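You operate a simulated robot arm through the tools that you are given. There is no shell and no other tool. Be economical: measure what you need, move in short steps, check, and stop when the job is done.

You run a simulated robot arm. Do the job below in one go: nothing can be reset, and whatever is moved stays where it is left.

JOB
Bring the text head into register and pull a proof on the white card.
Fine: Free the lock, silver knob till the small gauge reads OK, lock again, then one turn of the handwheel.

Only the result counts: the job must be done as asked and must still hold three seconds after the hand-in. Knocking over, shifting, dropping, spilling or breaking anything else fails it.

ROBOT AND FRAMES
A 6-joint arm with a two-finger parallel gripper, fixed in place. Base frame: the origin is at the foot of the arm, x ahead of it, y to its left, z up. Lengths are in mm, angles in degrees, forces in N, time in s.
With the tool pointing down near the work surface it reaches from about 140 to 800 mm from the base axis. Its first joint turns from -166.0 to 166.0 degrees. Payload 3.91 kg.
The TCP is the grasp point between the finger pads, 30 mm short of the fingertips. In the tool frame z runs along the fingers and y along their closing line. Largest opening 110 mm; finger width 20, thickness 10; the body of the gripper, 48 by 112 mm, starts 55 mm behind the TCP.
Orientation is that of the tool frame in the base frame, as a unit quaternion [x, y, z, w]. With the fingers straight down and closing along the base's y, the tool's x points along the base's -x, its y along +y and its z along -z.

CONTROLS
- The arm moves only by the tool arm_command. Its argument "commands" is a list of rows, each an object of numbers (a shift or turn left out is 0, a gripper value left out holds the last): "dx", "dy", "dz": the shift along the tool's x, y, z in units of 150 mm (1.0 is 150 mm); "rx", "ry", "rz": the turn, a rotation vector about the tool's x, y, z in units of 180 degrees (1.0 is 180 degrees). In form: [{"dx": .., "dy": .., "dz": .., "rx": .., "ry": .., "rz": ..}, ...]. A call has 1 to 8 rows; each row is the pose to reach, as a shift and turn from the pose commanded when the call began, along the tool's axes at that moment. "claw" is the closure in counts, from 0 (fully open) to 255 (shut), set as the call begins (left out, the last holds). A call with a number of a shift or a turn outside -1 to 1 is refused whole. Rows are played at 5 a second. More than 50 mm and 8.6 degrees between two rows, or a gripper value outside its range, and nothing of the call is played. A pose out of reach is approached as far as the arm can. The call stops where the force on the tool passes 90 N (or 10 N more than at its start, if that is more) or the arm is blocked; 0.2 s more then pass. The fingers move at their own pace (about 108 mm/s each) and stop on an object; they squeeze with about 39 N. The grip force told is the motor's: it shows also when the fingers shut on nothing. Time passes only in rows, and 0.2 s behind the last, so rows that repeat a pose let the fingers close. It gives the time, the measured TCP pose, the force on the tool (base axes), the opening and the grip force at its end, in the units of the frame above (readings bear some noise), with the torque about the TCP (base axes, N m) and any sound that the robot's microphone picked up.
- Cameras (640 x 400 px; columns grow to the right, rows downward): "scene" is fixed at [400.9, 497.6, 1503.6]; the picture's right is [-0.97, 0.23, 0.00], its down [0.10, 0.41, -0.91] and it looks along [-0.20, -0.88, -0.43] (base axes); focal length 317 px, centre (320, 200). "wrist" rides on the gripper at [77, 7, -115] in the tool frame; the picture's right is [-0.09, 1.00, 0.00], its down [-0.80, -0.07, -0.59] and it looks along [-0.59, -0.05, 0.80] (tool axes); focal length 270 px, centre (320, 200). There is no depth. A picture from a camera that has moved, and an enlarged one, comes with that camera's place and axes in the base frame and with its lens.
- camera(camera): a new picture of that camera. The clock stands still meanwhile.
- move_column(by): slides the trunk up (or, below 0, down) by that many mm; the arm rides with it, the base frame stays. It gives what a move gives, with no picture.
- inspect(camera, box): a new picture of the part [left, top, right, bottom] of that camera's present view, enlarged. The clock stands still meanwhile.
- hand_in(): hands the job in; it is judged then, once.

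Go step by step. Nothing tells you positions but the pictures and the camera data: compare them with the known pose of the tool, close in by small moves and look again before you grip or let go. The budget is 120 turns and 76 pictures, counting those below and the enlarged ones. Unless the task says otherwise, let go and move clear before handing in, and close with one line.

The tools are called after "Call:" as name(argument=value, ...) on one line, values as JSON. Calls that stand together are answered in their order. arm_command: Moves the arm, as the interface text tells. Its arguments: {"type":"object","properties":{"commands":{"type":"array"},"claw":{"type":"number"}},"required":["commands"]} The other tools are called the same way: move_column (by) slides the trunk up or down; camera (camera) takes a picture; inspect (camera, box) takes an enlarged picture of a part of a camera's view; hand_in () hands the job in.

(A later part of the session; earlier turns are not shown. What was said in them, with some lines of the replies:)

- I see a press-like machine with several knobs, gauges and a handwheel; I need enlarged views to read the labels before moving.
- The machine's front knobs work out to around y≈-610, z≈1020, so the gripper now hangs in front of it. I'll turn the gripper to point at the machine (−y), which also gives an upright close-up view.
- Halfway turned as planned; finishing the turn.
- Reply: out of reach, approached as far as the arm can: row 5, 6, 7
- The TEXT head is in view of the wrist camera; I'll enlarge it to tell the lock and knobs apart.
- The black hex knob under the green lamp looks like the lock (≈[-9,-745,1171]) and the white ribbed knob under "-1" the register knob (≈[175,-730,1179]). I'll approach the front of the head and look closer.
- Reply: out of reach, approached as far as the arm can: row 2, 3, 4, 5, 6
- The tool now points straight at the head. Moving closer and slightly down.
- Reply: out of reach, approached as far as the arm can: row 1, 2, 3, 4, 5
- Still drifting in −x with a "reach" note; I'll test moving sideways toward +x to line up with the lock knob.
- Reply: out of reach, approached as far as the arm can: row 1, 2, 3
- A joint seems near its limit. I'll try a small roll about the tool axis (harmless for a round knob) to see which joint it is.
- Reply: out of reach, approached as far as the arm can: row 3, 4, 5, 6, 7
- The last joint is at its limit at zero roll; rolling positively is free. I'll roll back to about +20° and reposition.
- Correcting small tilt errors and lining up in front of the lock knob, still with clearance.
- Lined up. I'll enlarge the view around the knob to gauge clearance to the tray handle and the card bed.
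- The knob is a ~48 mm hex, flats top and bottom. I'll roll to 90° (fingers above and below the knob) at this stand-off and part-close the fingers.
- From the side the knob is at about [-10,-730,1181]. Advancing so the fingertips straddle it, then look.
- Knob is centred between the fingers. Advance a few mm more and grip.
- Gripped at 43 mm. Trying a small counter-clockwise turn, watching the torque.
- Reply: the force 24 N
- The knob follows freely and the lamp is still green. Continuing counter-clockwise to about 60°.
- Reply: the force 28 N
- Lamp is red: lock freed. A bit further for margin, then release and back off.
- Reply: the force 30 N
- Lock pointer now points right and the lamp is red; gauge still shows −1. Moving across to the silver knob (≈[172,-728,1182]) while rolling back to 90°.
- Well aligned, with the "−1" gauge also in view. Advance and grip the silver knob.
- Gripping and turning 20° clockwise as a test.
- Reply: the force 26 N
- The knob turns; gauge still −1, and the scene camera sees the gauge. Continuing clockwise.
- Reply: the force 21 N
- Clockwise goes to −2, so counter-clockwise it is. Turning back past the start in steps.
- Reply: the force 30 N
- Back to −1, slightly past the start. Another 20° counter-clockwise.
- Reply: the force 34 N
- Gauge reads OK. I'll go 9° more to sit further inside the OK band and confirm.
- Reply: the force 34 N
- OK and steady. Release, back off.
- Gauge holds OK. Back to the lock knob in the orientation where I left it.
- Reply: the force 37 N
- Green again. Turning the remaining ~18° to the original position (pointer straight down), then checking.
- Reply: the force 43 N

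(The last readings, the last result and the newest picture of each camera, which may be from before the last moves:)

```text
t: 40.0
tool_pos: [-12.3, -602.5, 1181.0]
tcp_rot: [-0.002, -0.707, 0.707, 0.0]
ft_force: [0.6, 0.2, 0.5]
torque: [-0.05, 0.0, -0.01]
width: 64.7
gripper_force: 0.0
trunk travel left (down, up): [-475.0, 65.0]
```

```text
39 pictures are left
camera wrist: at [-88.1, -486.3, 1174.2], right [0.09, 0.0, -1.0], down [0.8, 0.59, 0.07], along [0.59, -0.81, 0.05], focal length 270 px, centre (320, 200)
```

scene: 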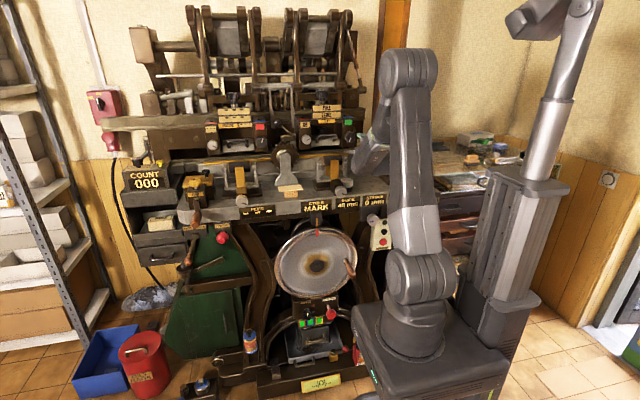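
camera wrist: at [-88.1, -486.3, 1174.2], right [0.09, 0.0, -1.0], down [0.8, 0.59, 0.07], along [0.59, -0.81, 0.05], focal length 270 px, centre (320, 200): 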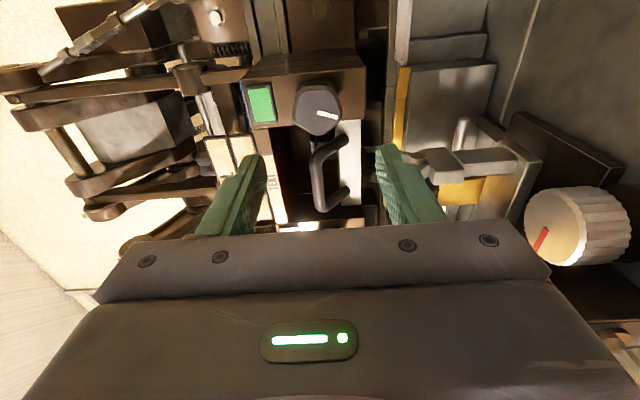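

Locked again (green) with the gauge OK. Now the handwheel: inspecting it, its mark and controls around.

Call:
inspect(camera="scene", box=[262, 195, 372, 264])

Call:
inspect(camera="scene", box=[270, 250, 370, 312])

Call:
inspect(camera="scene", box=[170, 200, 290, 275])

Call:
inspect(camera="scene", box=[180, 85, 380, 215])

```text
5.80 times, centred on (317, 230) of scene
camera zoom: at [400.9, 497.6, 1503.6], right [-0.97, 0.23, 0.0], down [0.1, 0.41, -0.91], along [-0.2, -0.88, -0.43], focal length 1838 px, centre (337, 29)
```

zoom: 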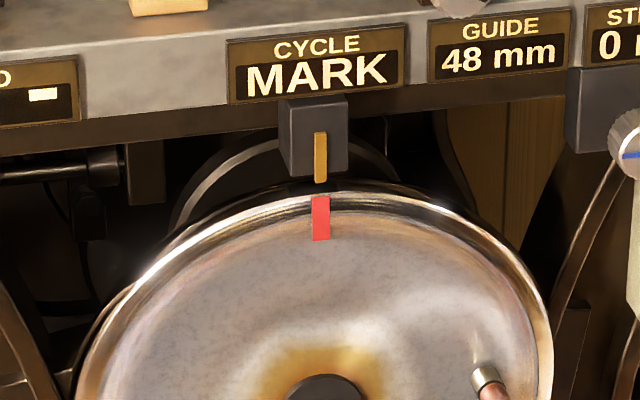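

```text
6.40 times, centred on (320, 281) of scene
camera zoom: at [400.9, 497.6, 1503.6], right [-0.97, 0.23, 0.0], down [0.1, 0.41, -0.91], along [-0.2, -0.88, -0.43], focal length 2029 px, centre (320, -318)
```

zoom: 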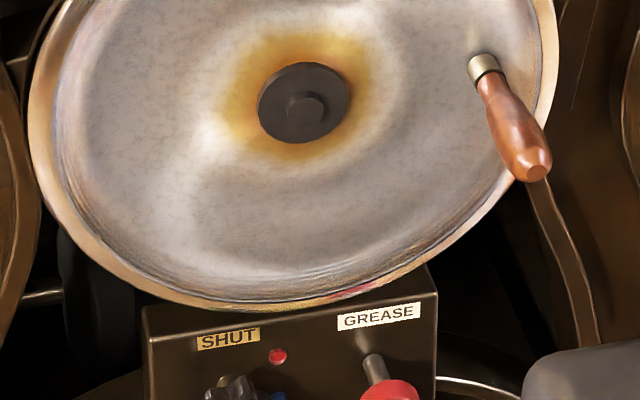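

```text
5.33 times, centred on (230, 238) of scene
camera zoom: at [400.9, 497.6, 1503.6], right [-0.97, 0.23, 0.0], down [0.1, 0.41, -0.91], along [-0.2, -0.88, -0.43], focal length 1691 px, centre (800, 0)
```

zoom: 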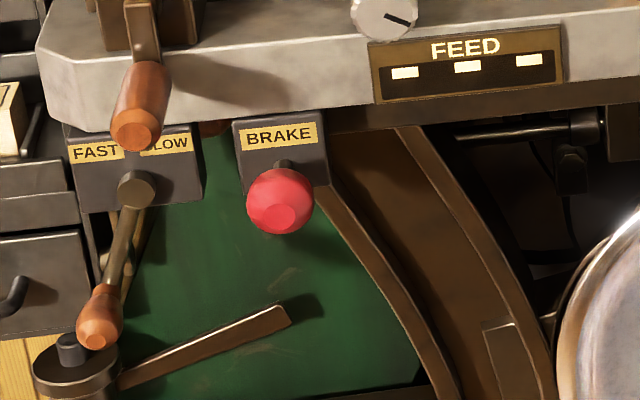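

```text
3.08 times, centred on (280, 150) of scene
camera zoom: at [400.9, 497.6, 1503.6], right [-0.97, 0.23, 0.0], down [0.1, 0.41, -0.91], along [-0.2, -0.88, -0.43], focal length 976 px, centre (443, 354)
```

zoom: 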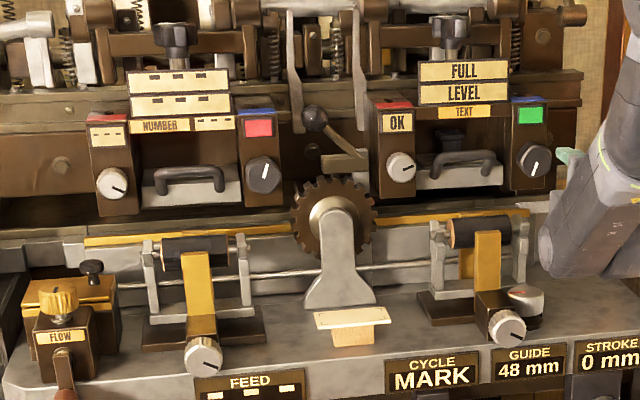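

The wheel's crank handle is about x≈48, y −560…−447 (tip), z≈690, hub ≈[172,−565,678]; crank radius ≈125 mm. I'll retract from over the table, roll to about 15°, then lower the trunk.

Call:
arm_command(commands=[{"dz": -0.2, "rz": -0.045}, {"dz": -0.4, "rz": -0.09}, {"dz": -0.6, "rz": -0.135}, {"dz": -0.8, "rz": -0.18}, {"dz": -1.0, "rz": -0.225}, {"dz": -1.0, "rz": -0.27}, {"dz": -1.0, "rz": -0.315}])

Call:
arm_command(commands=[{"dz": -0.2, "rz": -0.045}, {"dz": -0.36, "rz": -0.09}, {"dz": -0.36, "rz": -0.1}])

Call:
camera(camera="scene")

```text
t: 41.6
tool_pos: [-12.3, -453.1, 1181.0]
tcp_rot: [0.335, -0.623, 0.623, 0.335]
ft_force: [0.4, -0.1, -0.1]
torque: [-0.01, -0.04, 0.03]
width: 64.9
gripper_force: 0.2
trunk travel left (down, up): [-475.0, 65.0]
```

```text
t: 42.4
tool_pos: [-11.6, -397.4, 1180.2]
tcp_rot: [-0.428, 0.563, -0.562, -0.428]
ft_force: [0.6, 0.4, -0.1]
torque: [0.02, -0.01, 0.03]
width: 64.8
gripper_force: 0.2
trunk travel left (down, up): [-475.0, 65.0]
```

```text
34 pictures are left
```

scene: 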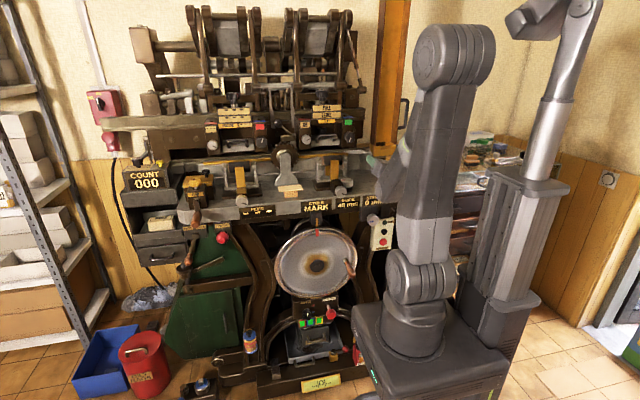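

Call:
move_column(by=-250)

Call:
camera(camera="scene")

Call:
camera(camera="wrist")

```text
t: 45.0
tool_pos: [-11.5, -397.5, 930.8]
tcp_rot: [-0.428, 0.563, -0.562, -0.428]
ft_force: [-0.2, 0.0, 0.2]
torque: [-0.03, 0.02, 0.02]
width: 64.6
gripper_force: 0.1
trunk travel left (down, up): [-225.0, 315.0]
```

```text
33 pictures are left
```

scene: 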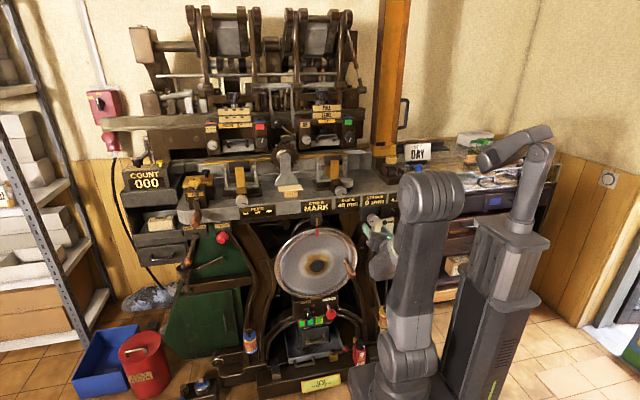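

```text
32 pictures are left
camera wrist: at [-37.6, -282.5, 1003.3], right [-0.94, 0.0, -0.35], down [0.28, 0.59, -0.75], along [0.21, -0.8, -0.56], focal length 270 px, centre (320, 200)
```

wrist: 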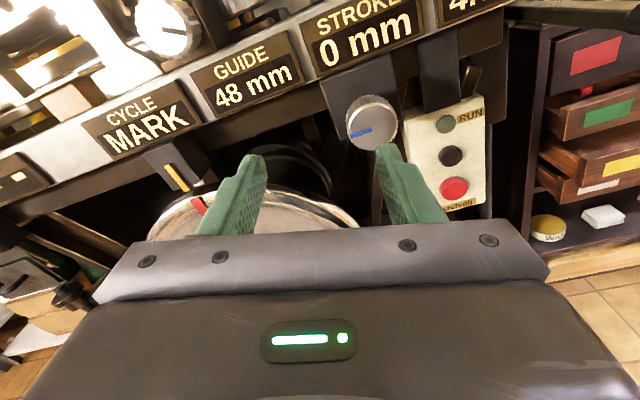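

Clear so far. Shift toward the handle's x and lower further.

Call:
arm_command(commands=[{"dy": -0.2, "dx": -0.05}, {"dy": -0.393, "dx": -0.105}, {"dy": -0.393, "dx": -0.105}])

Call:
move_column(by=-215)

Call:
camera(camera="wrist")

Call:
camera(camera="scene")

```text
t: 45.8
tool_pos: [31.6, -401.4, 922.6]
tcp_rot: [0.428, -0.563, 0.565, 0.426]
ft_force: [0.0, -0.1, 0.2]
torque: [0.0, 0.03, -0.02]
width: 64.5
gripper_force: 0.1
out of reach, approached as far as the arm can: row 2, 3
trunk travel left (down, up): [-225.0, 315.0]
```

```text
t: 48.1
tool_pos: [33.9, -402.2, 707.6]
tcp_rot: [0.428, -0.562, 0.566, 0.425]
ft_force: [-0.6, 0.0, -0.1]
torque: [0.01, -0.01, 0.02]
width: 64.7
gripper_force: 0.1
trunk travel left (down, up): [-10.0, 530.0]
```

```text
31 pictures are left
camera wrist: at [5.3, -286.3, 780.7], right [-0.94, 0.0, -0.35], down [0.28, 0.6, -0.75], along [0.21, -0.8, -0.56], focal length 270 px, centre (320, 200)
```

wrist: 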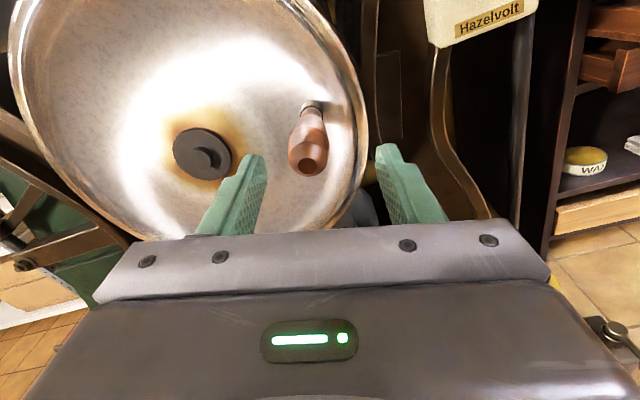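

```text
30 pictures are left
```

scene: 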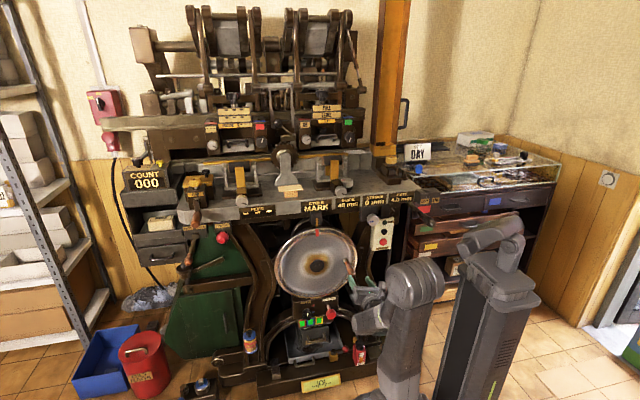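

Handle is right ahead, about [43, −447…−555, 698]. I'll roll to ~45° for more joint room, line up, and look for a direction arrow.

Call:
arm_command(commands=[{"dx": -0.04, "dy": -0.02, "rz": 0.042}, {"dx": -0.086, "dy": -0.045, "rz": 0.084}, {"dx": -0.086, "dy": -0.045, "rz": 0.126}, {"dx": -0.086, "dy": -0.045, "rz": 0.167}])

Call:
inspect(camera="wrist", box=[0, 0, 400, 250])

Call:
inspect(camera="scene", box=[265, 220, 385, 295])

```text
t: 49.1
tool_pos: [43.4, -401.2, 696.6]
tcp_rot: [0.266, -0.655, 0.656, 0.264]
ft_force: [-0.4, 0.3, -1.1]
torque: [0.0, 0.0, -0.02]
width: 64.6
gripper_force: 0.1
trunk travel left (down, up): [-10.0, 530.0]
```

```text
1.60 times, centred on (200, 125) of wrist
camera zoom: at [-16.9, -286.0, 746.2], right [-0.63, 0.0, -0.78], down [0.62, 0.6, -0.51], along [0.47, -0.8, -0.37], focal length 432 px, centre (512, 320)
```

zoom: 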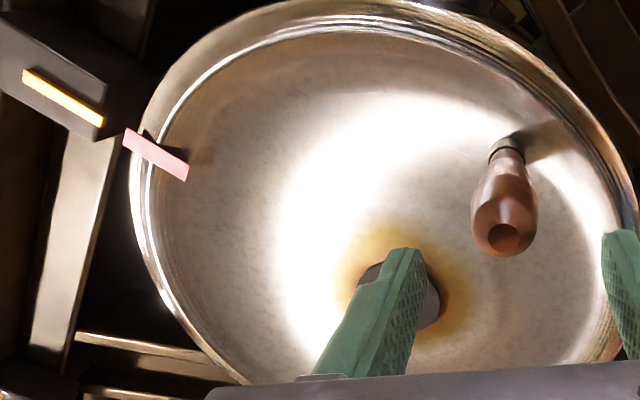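

```text
5.33 times, centred on (325, 258) of scene
camera zoom: at [400.9, 497.6, 1503.6], right [-0.97, 0.23, 0.0], down [0.1, 0.41, -0.91], along [-0.2, -0.88, -0.43], focal length 1691 px, centre (293, -107)
```

zoom: 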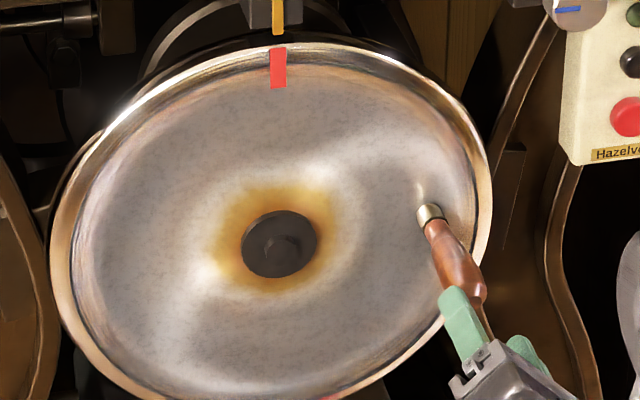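

No arrow on the wheel; clockwise is the natural choice. First a dry run of the circle in front of the handle (fingers still clear of it) to make sure the arm can reach all the way round.

Call:
arm_command(commands=[{"dx": -0.157, "dy": 0.14}, {"dx": -0.344, "dy": 0.237}, {"dx": -0.549, "dy": 0.284}, {"dx": -0.7595, "dy": 0.279}, {"dx": -0.962, "dy": 0.222}])

Call:
arm_command(commands=[{"dx": -0.182, "dy": -0.106}, {"dx": -0.332, "dy": -0.254}, {"dx": -0.441, "dy": -0.434}, {"dx": -0.501, "dy": -0.636}, {"dx": -0.5085, "dy": -0.847}])

```text
t: 50.3
tool_pos: [124.9, -402.2, 573.5]
tcp_rot: [0.267, -0.654, 0.656, 0.264]
ft_force: [-0.3, 1.0, -0.1]
torque: [0.01, -0.01, 0.03]
width: 64.6
gripper_force: 0.1
trunk travel left (down, up): [-10.0, 530.0]
```

```text
t: 51.5
tool_pos: [266.3, -399.8, 609.2]
tcp_rot: [0.267, -0.654, 0.656, 0.265]
ft_force: [-0.2, 0.3, -0.6]
torque: [-0.04, 0.02, -0.03]
width: 64.7
gripper_force: 0.1
trunk travel left (down, up): [-10.0, 530.0]
```

Reach is fine so far. Completing the dry circle.

Call:
arm_command(commands=[{"dx": 0.044, "dy": -0.206}, {"dx": 0.139, "dy": -0.394}, {"dx": 0.277, "dy": -0.553}, {"dx": 0.451, "dy": -0.672}, {"dx": 0.648, "dy": -0.745}])

Call:
arm_command(commands=[{"dx": 0.2095, "dy": -0.021}, {"dx": 0.418, "dy": 0.011}, {"dx": 0.612, "dy": 0.092}, {"dx": 0.779, "dy": 0.221}, {"dx": 0.909, "dy": 0.386}])

Call:
arm_command(commands=[{"dx": 0.085, "dy": 0.193}, {"dx": 0.119, "dy": 0.401}, {"dx": 0.101, "dy": 0.61}, {"dx": 0.031, "dy": 0.8085}, {"dx": -0.087, "dy": 0.9835}])

```text
t: 52.7
tool_pos: [250.8, -413.9, 700.9]
tcp_rot: [0.266, -0.65, 0.663, 0.26]
ft_force: [0.5, 0.3, -0.3]
torque: [0.0, 0.02, -0.03]
width: 64.6
gripper_force: 0.1
out of reach, approached as far as the arm can: row 3, 4, 5
trunk travel left (down, up): [-10.0, 530.0]
```

```text
t: 53.9
tool_pos: [116.9, -414.7, 758.6]
tcp_rot: [0.268, -0.654, 0.656, 0.265]
ft_force: [-0.1, 0.3, 0.6]
torque: [-0.01, -0.01, -0.01]
width: 64.5
gripper_force: 0.0
out of reach, approached as far as the arm can: row 1, 2, 3, 4
trunk travel left (down, up): [-10.0, 530.0]
```

```text
t: 55.1
tool_pos: [18.7, -414.5, 643.9]
tcp_rot: [0.268, -0.654, 0.656, 0.264]
ft_force: [0.2, 0.7, -0.1]
torque: [0.01, 0.01, -0.01]
width: 64.5
gripper_force: 0.1
trunk travel left (down, up): [-10.0, 530.0]
```

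Upper-left of the circle was out of reach at this stand-off. I'll test that part at the true gripping depth (y≈−480), where the left half is empty of obstacles.

Call:
arm_command(commands=[{"dx": -0.18, "dy": -0.15}, {"dx": -0.36, "dy": -0.3}, {"dx": -0.54, "dy": -0.45}, {"dx": -0.717, "dy": -0.601}])

Call:
arm_command(commands=[{"dx": -0.154, "dy": -0.105, "dz": 0.11}, {"dx": -0.308, "dy": -0.21, "dz": 0.22}, {"dx": -0.46, "dy": -0.315, "dz": 0.33}, {"dx": -0.615, "dy": -0.419, "dz": 0.44}, {"dx": -0.615, "dy": -0.419, "dz": 0.44}])

Call:
arm_command(commands=[{"dx": 0.044, "dy": -0.206}, {"dx": 0.139, "dy": -0.394}, {"dx": 0.277, "dy": -0.553}, {"dx": 0.451, "dy": -0.672}, {"dx": 0.648, "dy": -0.745}])

```text
t: 56.1
tool_pos: [158.1, -413.0, 631.7]
tcp_rot: [0.268, -0.655, 0.655, 0.265]
ft_force: [-0.7, -0.2, -0.9]
torque: [-0.03, 0.02, 0.02]
width: 64.8
gripper_force: 0.0
trunk travel left (down, up): [-10.0, 530.0]
```

```text
t: 57.3
tool_pos: [270.3, -480.3, 612.8]
tcp_rot: [0.267, -0.655, 0.656, 0.265]
ft_force: [-0.2, 0.3, -0.5]
torque: [0.0, 0.02, -0.03]
width: 64.8
gripper_force: 0.1
trunk travel left (down, up): [-10.0, 530.0]
```

```text
t: 58.5
tool_pos: [252.4, -486.5, 717.1]
tcp_rot: [0.265, -0.649, 0.666, 0.256]
ft_force: [-0.1, -0.6, -1.2]
torque: [-0.01, 0.01, -0.04]
width: 65.0
gripper_force: 0.1
out of reach, approached as far as the arm can: row 3, 4, 5
trunk travel left (down, up): [-10.0, 530.0]
```

Still limited there. Testing whether extra roll frees that region.

Call:
arm_command(commands=[{"rz": 0.045}, {"rz": 0.09}, {"rz": 0.135}, {"rz": 0.18}, {"rz": 0.22}, {"rz": 0.22, "dx": 0.05, "dy": -0.166, "dz": -0.015}, {"rz": 0.22, "dx": 0.098, "dy": -0.332, "dz": -0.03}])

```text
t: 60.1
tool_pos: [276.4, -483.1, 760.2]
tcp_rot: [-0.03, 0.707, -0.706, -0.027]
ft_force: [-0.4, 0.1, -0.5]
torque: [0.01, 0.01, -0.01]
width: 64.8
gripper_force: 0.0
trunk travel left (down, up): [-10.0, 530.0]
```

With roll ≈85° that spot is reachable. Check the top of the circle with this roll too.

Call:
arm_command(commands=[{"dx": 0.148, "dy": -0.149}, {"dx": 0.33, "dy": -0.257}, {"dx": 0.531, "dy": -0.317}, {"dx": 0.742, "dy": -0.324}, {"dx": 0.947, "dy": -0.279}])

```text
t: 61.3
tool_pos: [138.6, -482.3, 813.7]
tcp_rot: [0.031, -0.706, 0.707, 0.027]
ft_force: [0.7, 0.4, -0.3]
torque: [-0.01, 0.0, -0.02]
width: 64.7
gripper_force: 0.0
trunk travel left (down, up): [-10.0, 530.0]
```

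Top works too. Retreat and line up in front of the handle with this roll.

Call:
arm_command(commands=[{"dz": -0.2}, {"dz": -0.4}, {"dz": -0.55}, {"dz": -0.55, "dx": 0.14, "dy": 0.2}, {"dz": -0.55, "dx": 0.28, "dy": 0.4}, {"dz": -0.55, "dx": 0.42, "dy": 0.6}, {"dz": -0.55, "dx": 0.561, "dy": 0.807}, {"dz": -0.55, "dx": 0.561, "dy": 0.807}])

Call:
camera(camera="wrist")

```text
t: 63.1
tool_pos: [44.5, -401.8, 702.1]
tcp_rot: [0.03, -0.706, 0.707, 0.027]
ft_force: [0.3, 0.7, 0.2]
torque: [0.04, -0.03, 0.0]
width: 64.6
gripper_force: 0.1
trunk travel left (down, up): [-10.0, 530.0]
```

```text
27 pictures are left
camera wrist: at [-33.1, -286.2, 702.6], right [0.01, 0.0, -1.0], down [0.8, 0.6, 0.01], along [0.6, -0.8, 0.01], focal length 270 px, centre (320, 200)
```

wrist: 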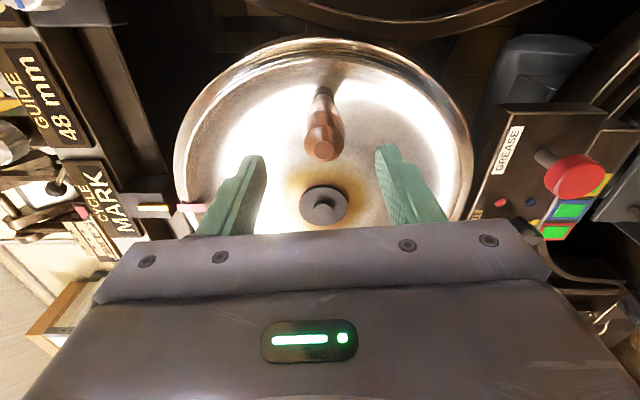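

Handle is centred between the fingers. Advance around it and grip.

Call:
arm_command(commands=[{"dz": 0.15}, {"dz": 0.3}, {"dz": 0.45}, {"dz": 0.535}])

Call:
camera(camera="wrist")

Call:
arm_command(commands=[{"dz": 0}, {"dz": 0}, {"dz": 0}], claw=255)

```text
t: 64.1
tool_pos: [44.4, -480.8, 700.6]
tcp_rot: [0.03, -0.706, 0.707, 0.026]
ft_force: [0.2, -1.1, -0.6]
torque: [-0.04, -0.01, -0.01]
width: 64.7
gripper_force: 0.1
trunk travel left (down, up): [-10.0, 530.0]
```

```text
26 pictures are left
camera wrist: at [-32.6, -366.5, 701.1], right [0.01, 0.0, -1.0], down [0.8, 0.6, 0.01], along [0.6, -0.8, 0.01], focal length 270 px, centre (320, 200)
```

wrist: 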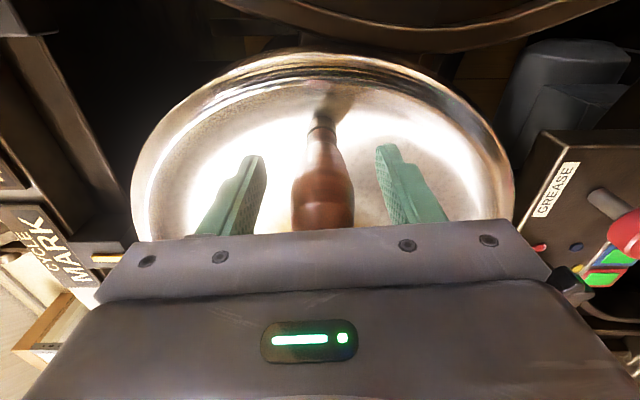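

```text
t: 64.9
tool_pos: [44.9, -481.1, 699.9]
tcp_rot: [-0.031, 0.707, -0.706, -0.027]
ft_force: [-0.4, -1.6, -8.8]
torque: [-0.03, 0.01, 0.11]
width: 30.9
gripper_force: 44.8
trunk travel left (down, up): [-10.0, 530.0]
```

Handle gripped (31 mm). Start turning clockwise gently, two steps, and check forces.

Call:
arm_command(commands=[{"dx": -0.008, "dy": 0.104}, {"dx": -0.032, "dy": 0.208}, {"dx": -0.068, "dy": 0.306}, {"dx": -0.115, "dy": 0.401}])

Call:
camera(camera="scene")

```text
t: 65.9
tool_pos: [59.8, -481.1, 640.5]
tcp_rot: [0.033, -0.705, 0.708, 0.025]
ft_force: [24.4, -2.9, 16.6]
torque: [0.19, -0.02, -0.07]
width: 31.3
gripper_force: 45.1
trunk travel left (down, up): [-10.0, 530.0]
```

```text
25 pictures are left
```

scene: 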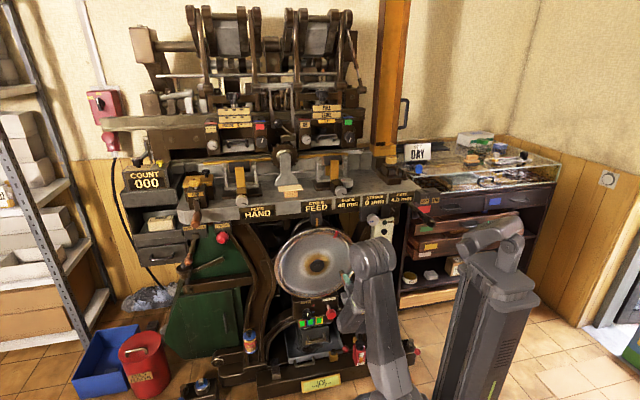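

The display shows FEED and HAND, so the wheel is driving the cycle. Continuing with a slightly corrected circle (hub z≈700).

Call:
arm_command(commands=[{"dx": -0.149, "dy": 0.145}, {"dx": -0.314, "dy": 0.267}, {"dx": -0.503, "dy": 0.345}, {"dx": -0.7055, "dy": 0.375}, {"dx": -0.909, "dy": 0.355}])

```text
t: 67.1
tool_pos: [187.9, -482.5, 576.8]
tcp_rot: [0.03, -0.706, 0.708, 0.026]
ft_force: [-2.0, -22.8, 26.3]
torque: [-0.04, 0.0, -0.37]
width: 31.2
gripper_force: 45.2
trunk travel left (down, up): [-10.0, 530.0]
```

Tracking well through the bottom. Next arc up the left side.

Call:
arm_command(commands=[{"dx": -0.192, "dy": -0.079}, {"dx": -0.363, "dy": -0.192}, {"dx": -0.501, "dy": -0.343}, {"dx": -0.598, "dy": -0.5235}, {"dx": -0.649, "dy": -0.7215}])

Call:
inspect(camera="scene", box=[180, 85, 420, 305])

```text
t: 68.3
tool_pos: [293.8, -479.9, 678.3]
tcp_rot: [0.029, -0.705, 0.708, 0.026]
ft_force: [-25.9, -7.0, 11.8]
torque: [-0.3, 0.01, 0.61]
width: 31.2
gripper_force: 44.9
trunk travel left (down, up): [-10.0, 530.0]
```

```text
1.82 times, centred on (300, 195) of scene
camera zoom: at [400.9, 497.6, 1503.6], right [-0.97, 0.23, 0.0], down [0.1, 0.41, -0.91], along [-0.2, -0.88, -0.43], focal length 576 px, centre (356, 209)
```

zoom: 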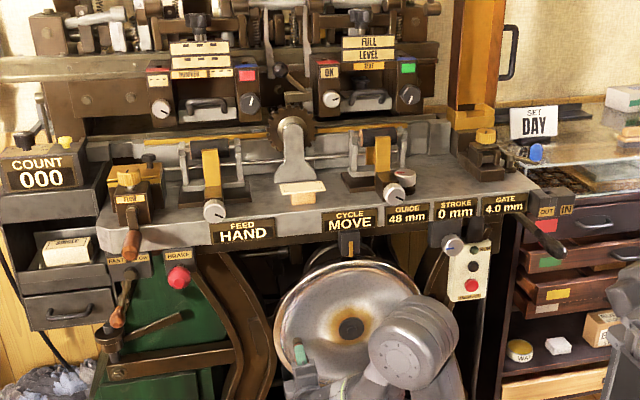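

The cycle shows MOVE; the card is travelling. Continue over the upper left.

Call:
arm_command(commands=[{"dx": 0.012, "dy": -0.207}, {"dx": 0.059, "dy": -0.405}, {"dx": 0.153, "dy": -0.584}, {"dx": 0.288, "dy": -0.736}, {"dx": 0.456, "dy": -0.851}])

```text
t: 69.5
tool_pos: [233.7, -481.6, 807.9]
tcp_rot: [0.029, -0.706, 0.707, 0.029]
ft_force: [-19.1, 23.5, -19.8]
torque: [-0.02, -0.02, 0.45]
width: 31.4
gripper_force: 45.2
trunk travel left (down, up): [-10.0, 530.0]
```

Call:
arm_command(commands=[{"dx": 0.19, "dy": -0.064}, {"dx": 0.3915, "dy": -0.087}, {"dx": 0.593, "dy": -0.06}, {"dx": 0.781, "dy": 0.0146}, {"dx": 0.947, "dy": 0.133}])

Call:
inspect(camera="scene", box=[180, 85, 420, 305])

```text
t: 70.7
tool_pos: [94.3, -482.8, 797.6]
tcp_rot: [-0.03, 0.707, -0.706, -0.027]
ft_force: [12.4, 1.5, -17.7]
torque: [0.21, -0.03, -0.54]
width: 31.4
gripper_force: 45.7
trunk travel left (down, up): [-10.0, 530.0]
```

```text
1.82 times, centred on (300, 195) of scene
camera zoom: at [400.9, 497.6, 1503.6], right [-0.97, 0.23, 0.0], down [0.1, 0.41, -0.91], along [-0.2, -0.88, -0.43], focal length 576 px, centre (356, 209)
```

zoom: 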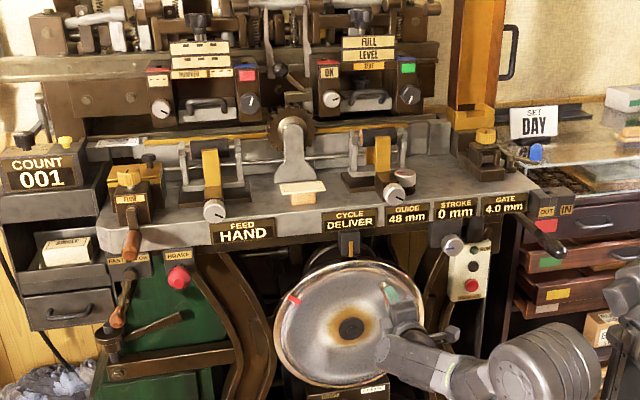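

COUNT 001 and DELIVER: nearly done. Finishing the last part back to the start point.

Call:
arm_command(commands=[{"dx": 0.127, "dy": 0.155}, {"dx": 0.218, "dy": 0.3385}, {"dx": 0.262, "dy": 0.537}, {"dx": 0.266, "dy": 0.6835}, {"dx": 0.266, "dy": 0.6835}])

Call:
inspect(camera="scene", box=[260, 190, 380, 265])

```text
t: 71.9
tool_pos: [42.9, -482.3, 696.9]
tcp_rot: [-0.027, 0.709, -0.704, -0.028]
ft_force: [-20.8, -10.3, -10.0]
torque: [0.13, 0.01, 0.45]
width: 31.5
gripper_force: 44.3
trunk travel left (down, up): [-10.0, 530.0]
```

```text
5.33 times, centred on (320, 228) of scene
camera zoom: at [400.9, 497.6, 1503.6], right [-0.97, 0.23, 0.0], down [0.1, 0.41, -0.91], along [-0.2, -0.88, -0.43], focal length 1691 px, centre (320, 53)
```

zoom: 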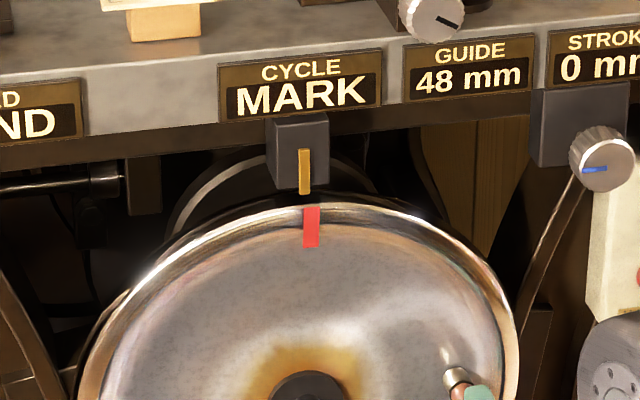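

Back at MARK, about 1–2° past; a tiny nudge back, then release and back away.

Call:
arm_command(commands=[{"dy": -0.012, "dx": -0.01}, {"dy": -0.022, "dx": -0.015}])

Call:
arm_command(commands=[{"dz": 0}, {"dz": 0}], claw=105)

Call:
arm_command(commands=[{"dz": -0.15}, {"dz": -0.3}, {"dz": -0.45}, {"dz": -0.55}])

Call:
inspect(camera="scene", box=[260, 190, 380, 265])

Call:
inspect(camera="scene", box=[290, 90, 390, 152])

Call:
inspect(camera="scene", box=[115, 130, 255, 215])

```text
t: 72.5
tool_pos: [45.2, -482.2, 699.7]
tcp_rot: [-0.027, 0.709, -0.704, -0.027]
ft_force: [-36.7, 1.1, -23.0]
torque: [-0.13, -0.01, -0.17]
width: 31.0
gripper_force: 45.0
trunk travel left (down, up): [-10.0, 530.0]
```

```text
t: 73.1
tool_pos: [48.0, -482.6, 703.0]
tcp_rot: [0.031, -0.706, 0.707, 0.027]
ft_force: [0.1, -0.4, 0.1]
torque: [0.02, 0.03, 0.04]
width: 64.7
gripper_force: 0.2
trunk travel left (down, up): [-10.0, 530.0]
```

```text
t: 74.1
tool_pos: [46.3, -397.7, 704.3]
tcp_rot: [0.031, -0.706, 0.707, 0.026]
ft_force: [-0.6, -0.6, -0.9]
torque: [0.01, -0.02, -0.03]
width: 64.5
gripper_force: 0.0
trunk travel left (down, up): [-10.0, 530.0]
```

```text
5.33 times, centred on (320, 228) of scene
camera zoom: at [400.9, 497.6, 1503.6], right [-0.97, 0.23, 0.0], down [0.1, 0.41, -0.91], along [-0.2, -0.88, -0.43], focal length 1691 px, centre (320, 53)
```

zoom: 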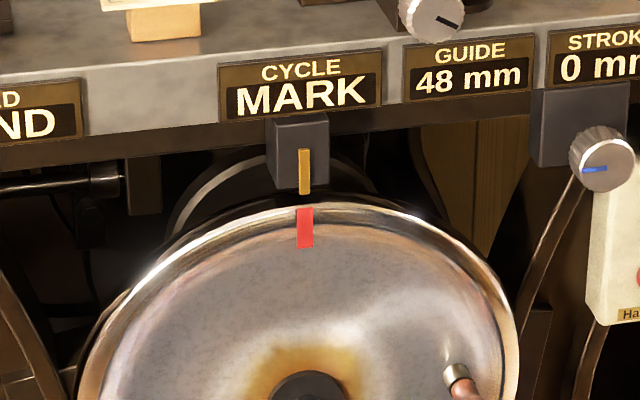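

```text
6.40 times, centred on (340, 121) of scene
camera zoom: at [400.9, 497.6, 1503.6], right [-0.97, 0.23, 0.0], down [0.1, 0.41, -0.91], along [-0.2, -0.88, -0.43], focal length 2029 px, centre (192, 706)
```

zoom: 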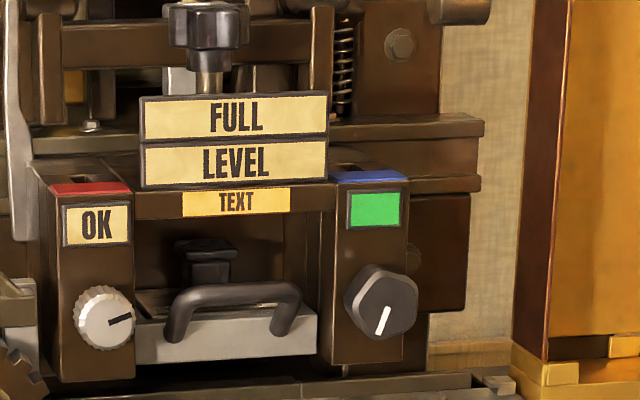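

```text
4.57 times, centred on (185, 172) of scene
camera zoom: at [400.9, 497.6, 1503.6], right [-0.97, 0.23, 0.0], down [0.1, 0.41, -0.91], along [-0.2, -0.88, -0.43], focal length 1450 px, centre (937, 326)
```

zoom: 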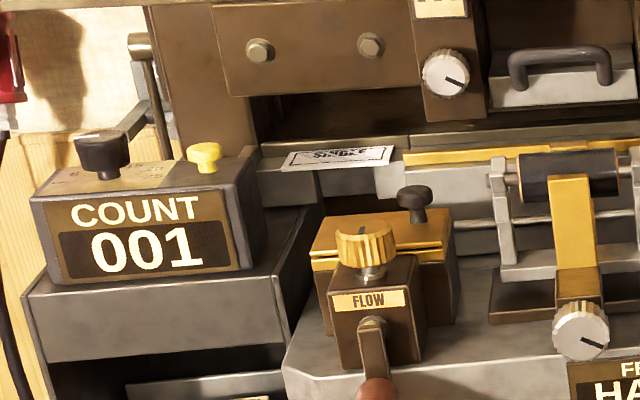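

The card was delivered printed, the wheel is on its mark, the gauge reads OK, the lock lamp is green, and the gripper is clear. Handing in.

Call:
hand_in()

```text
The job is handed in.
```

The text head is in register (gauge reads OK) and locked again, and one clockwise turn of the handwheel back to MARK printed the proof on the white card.
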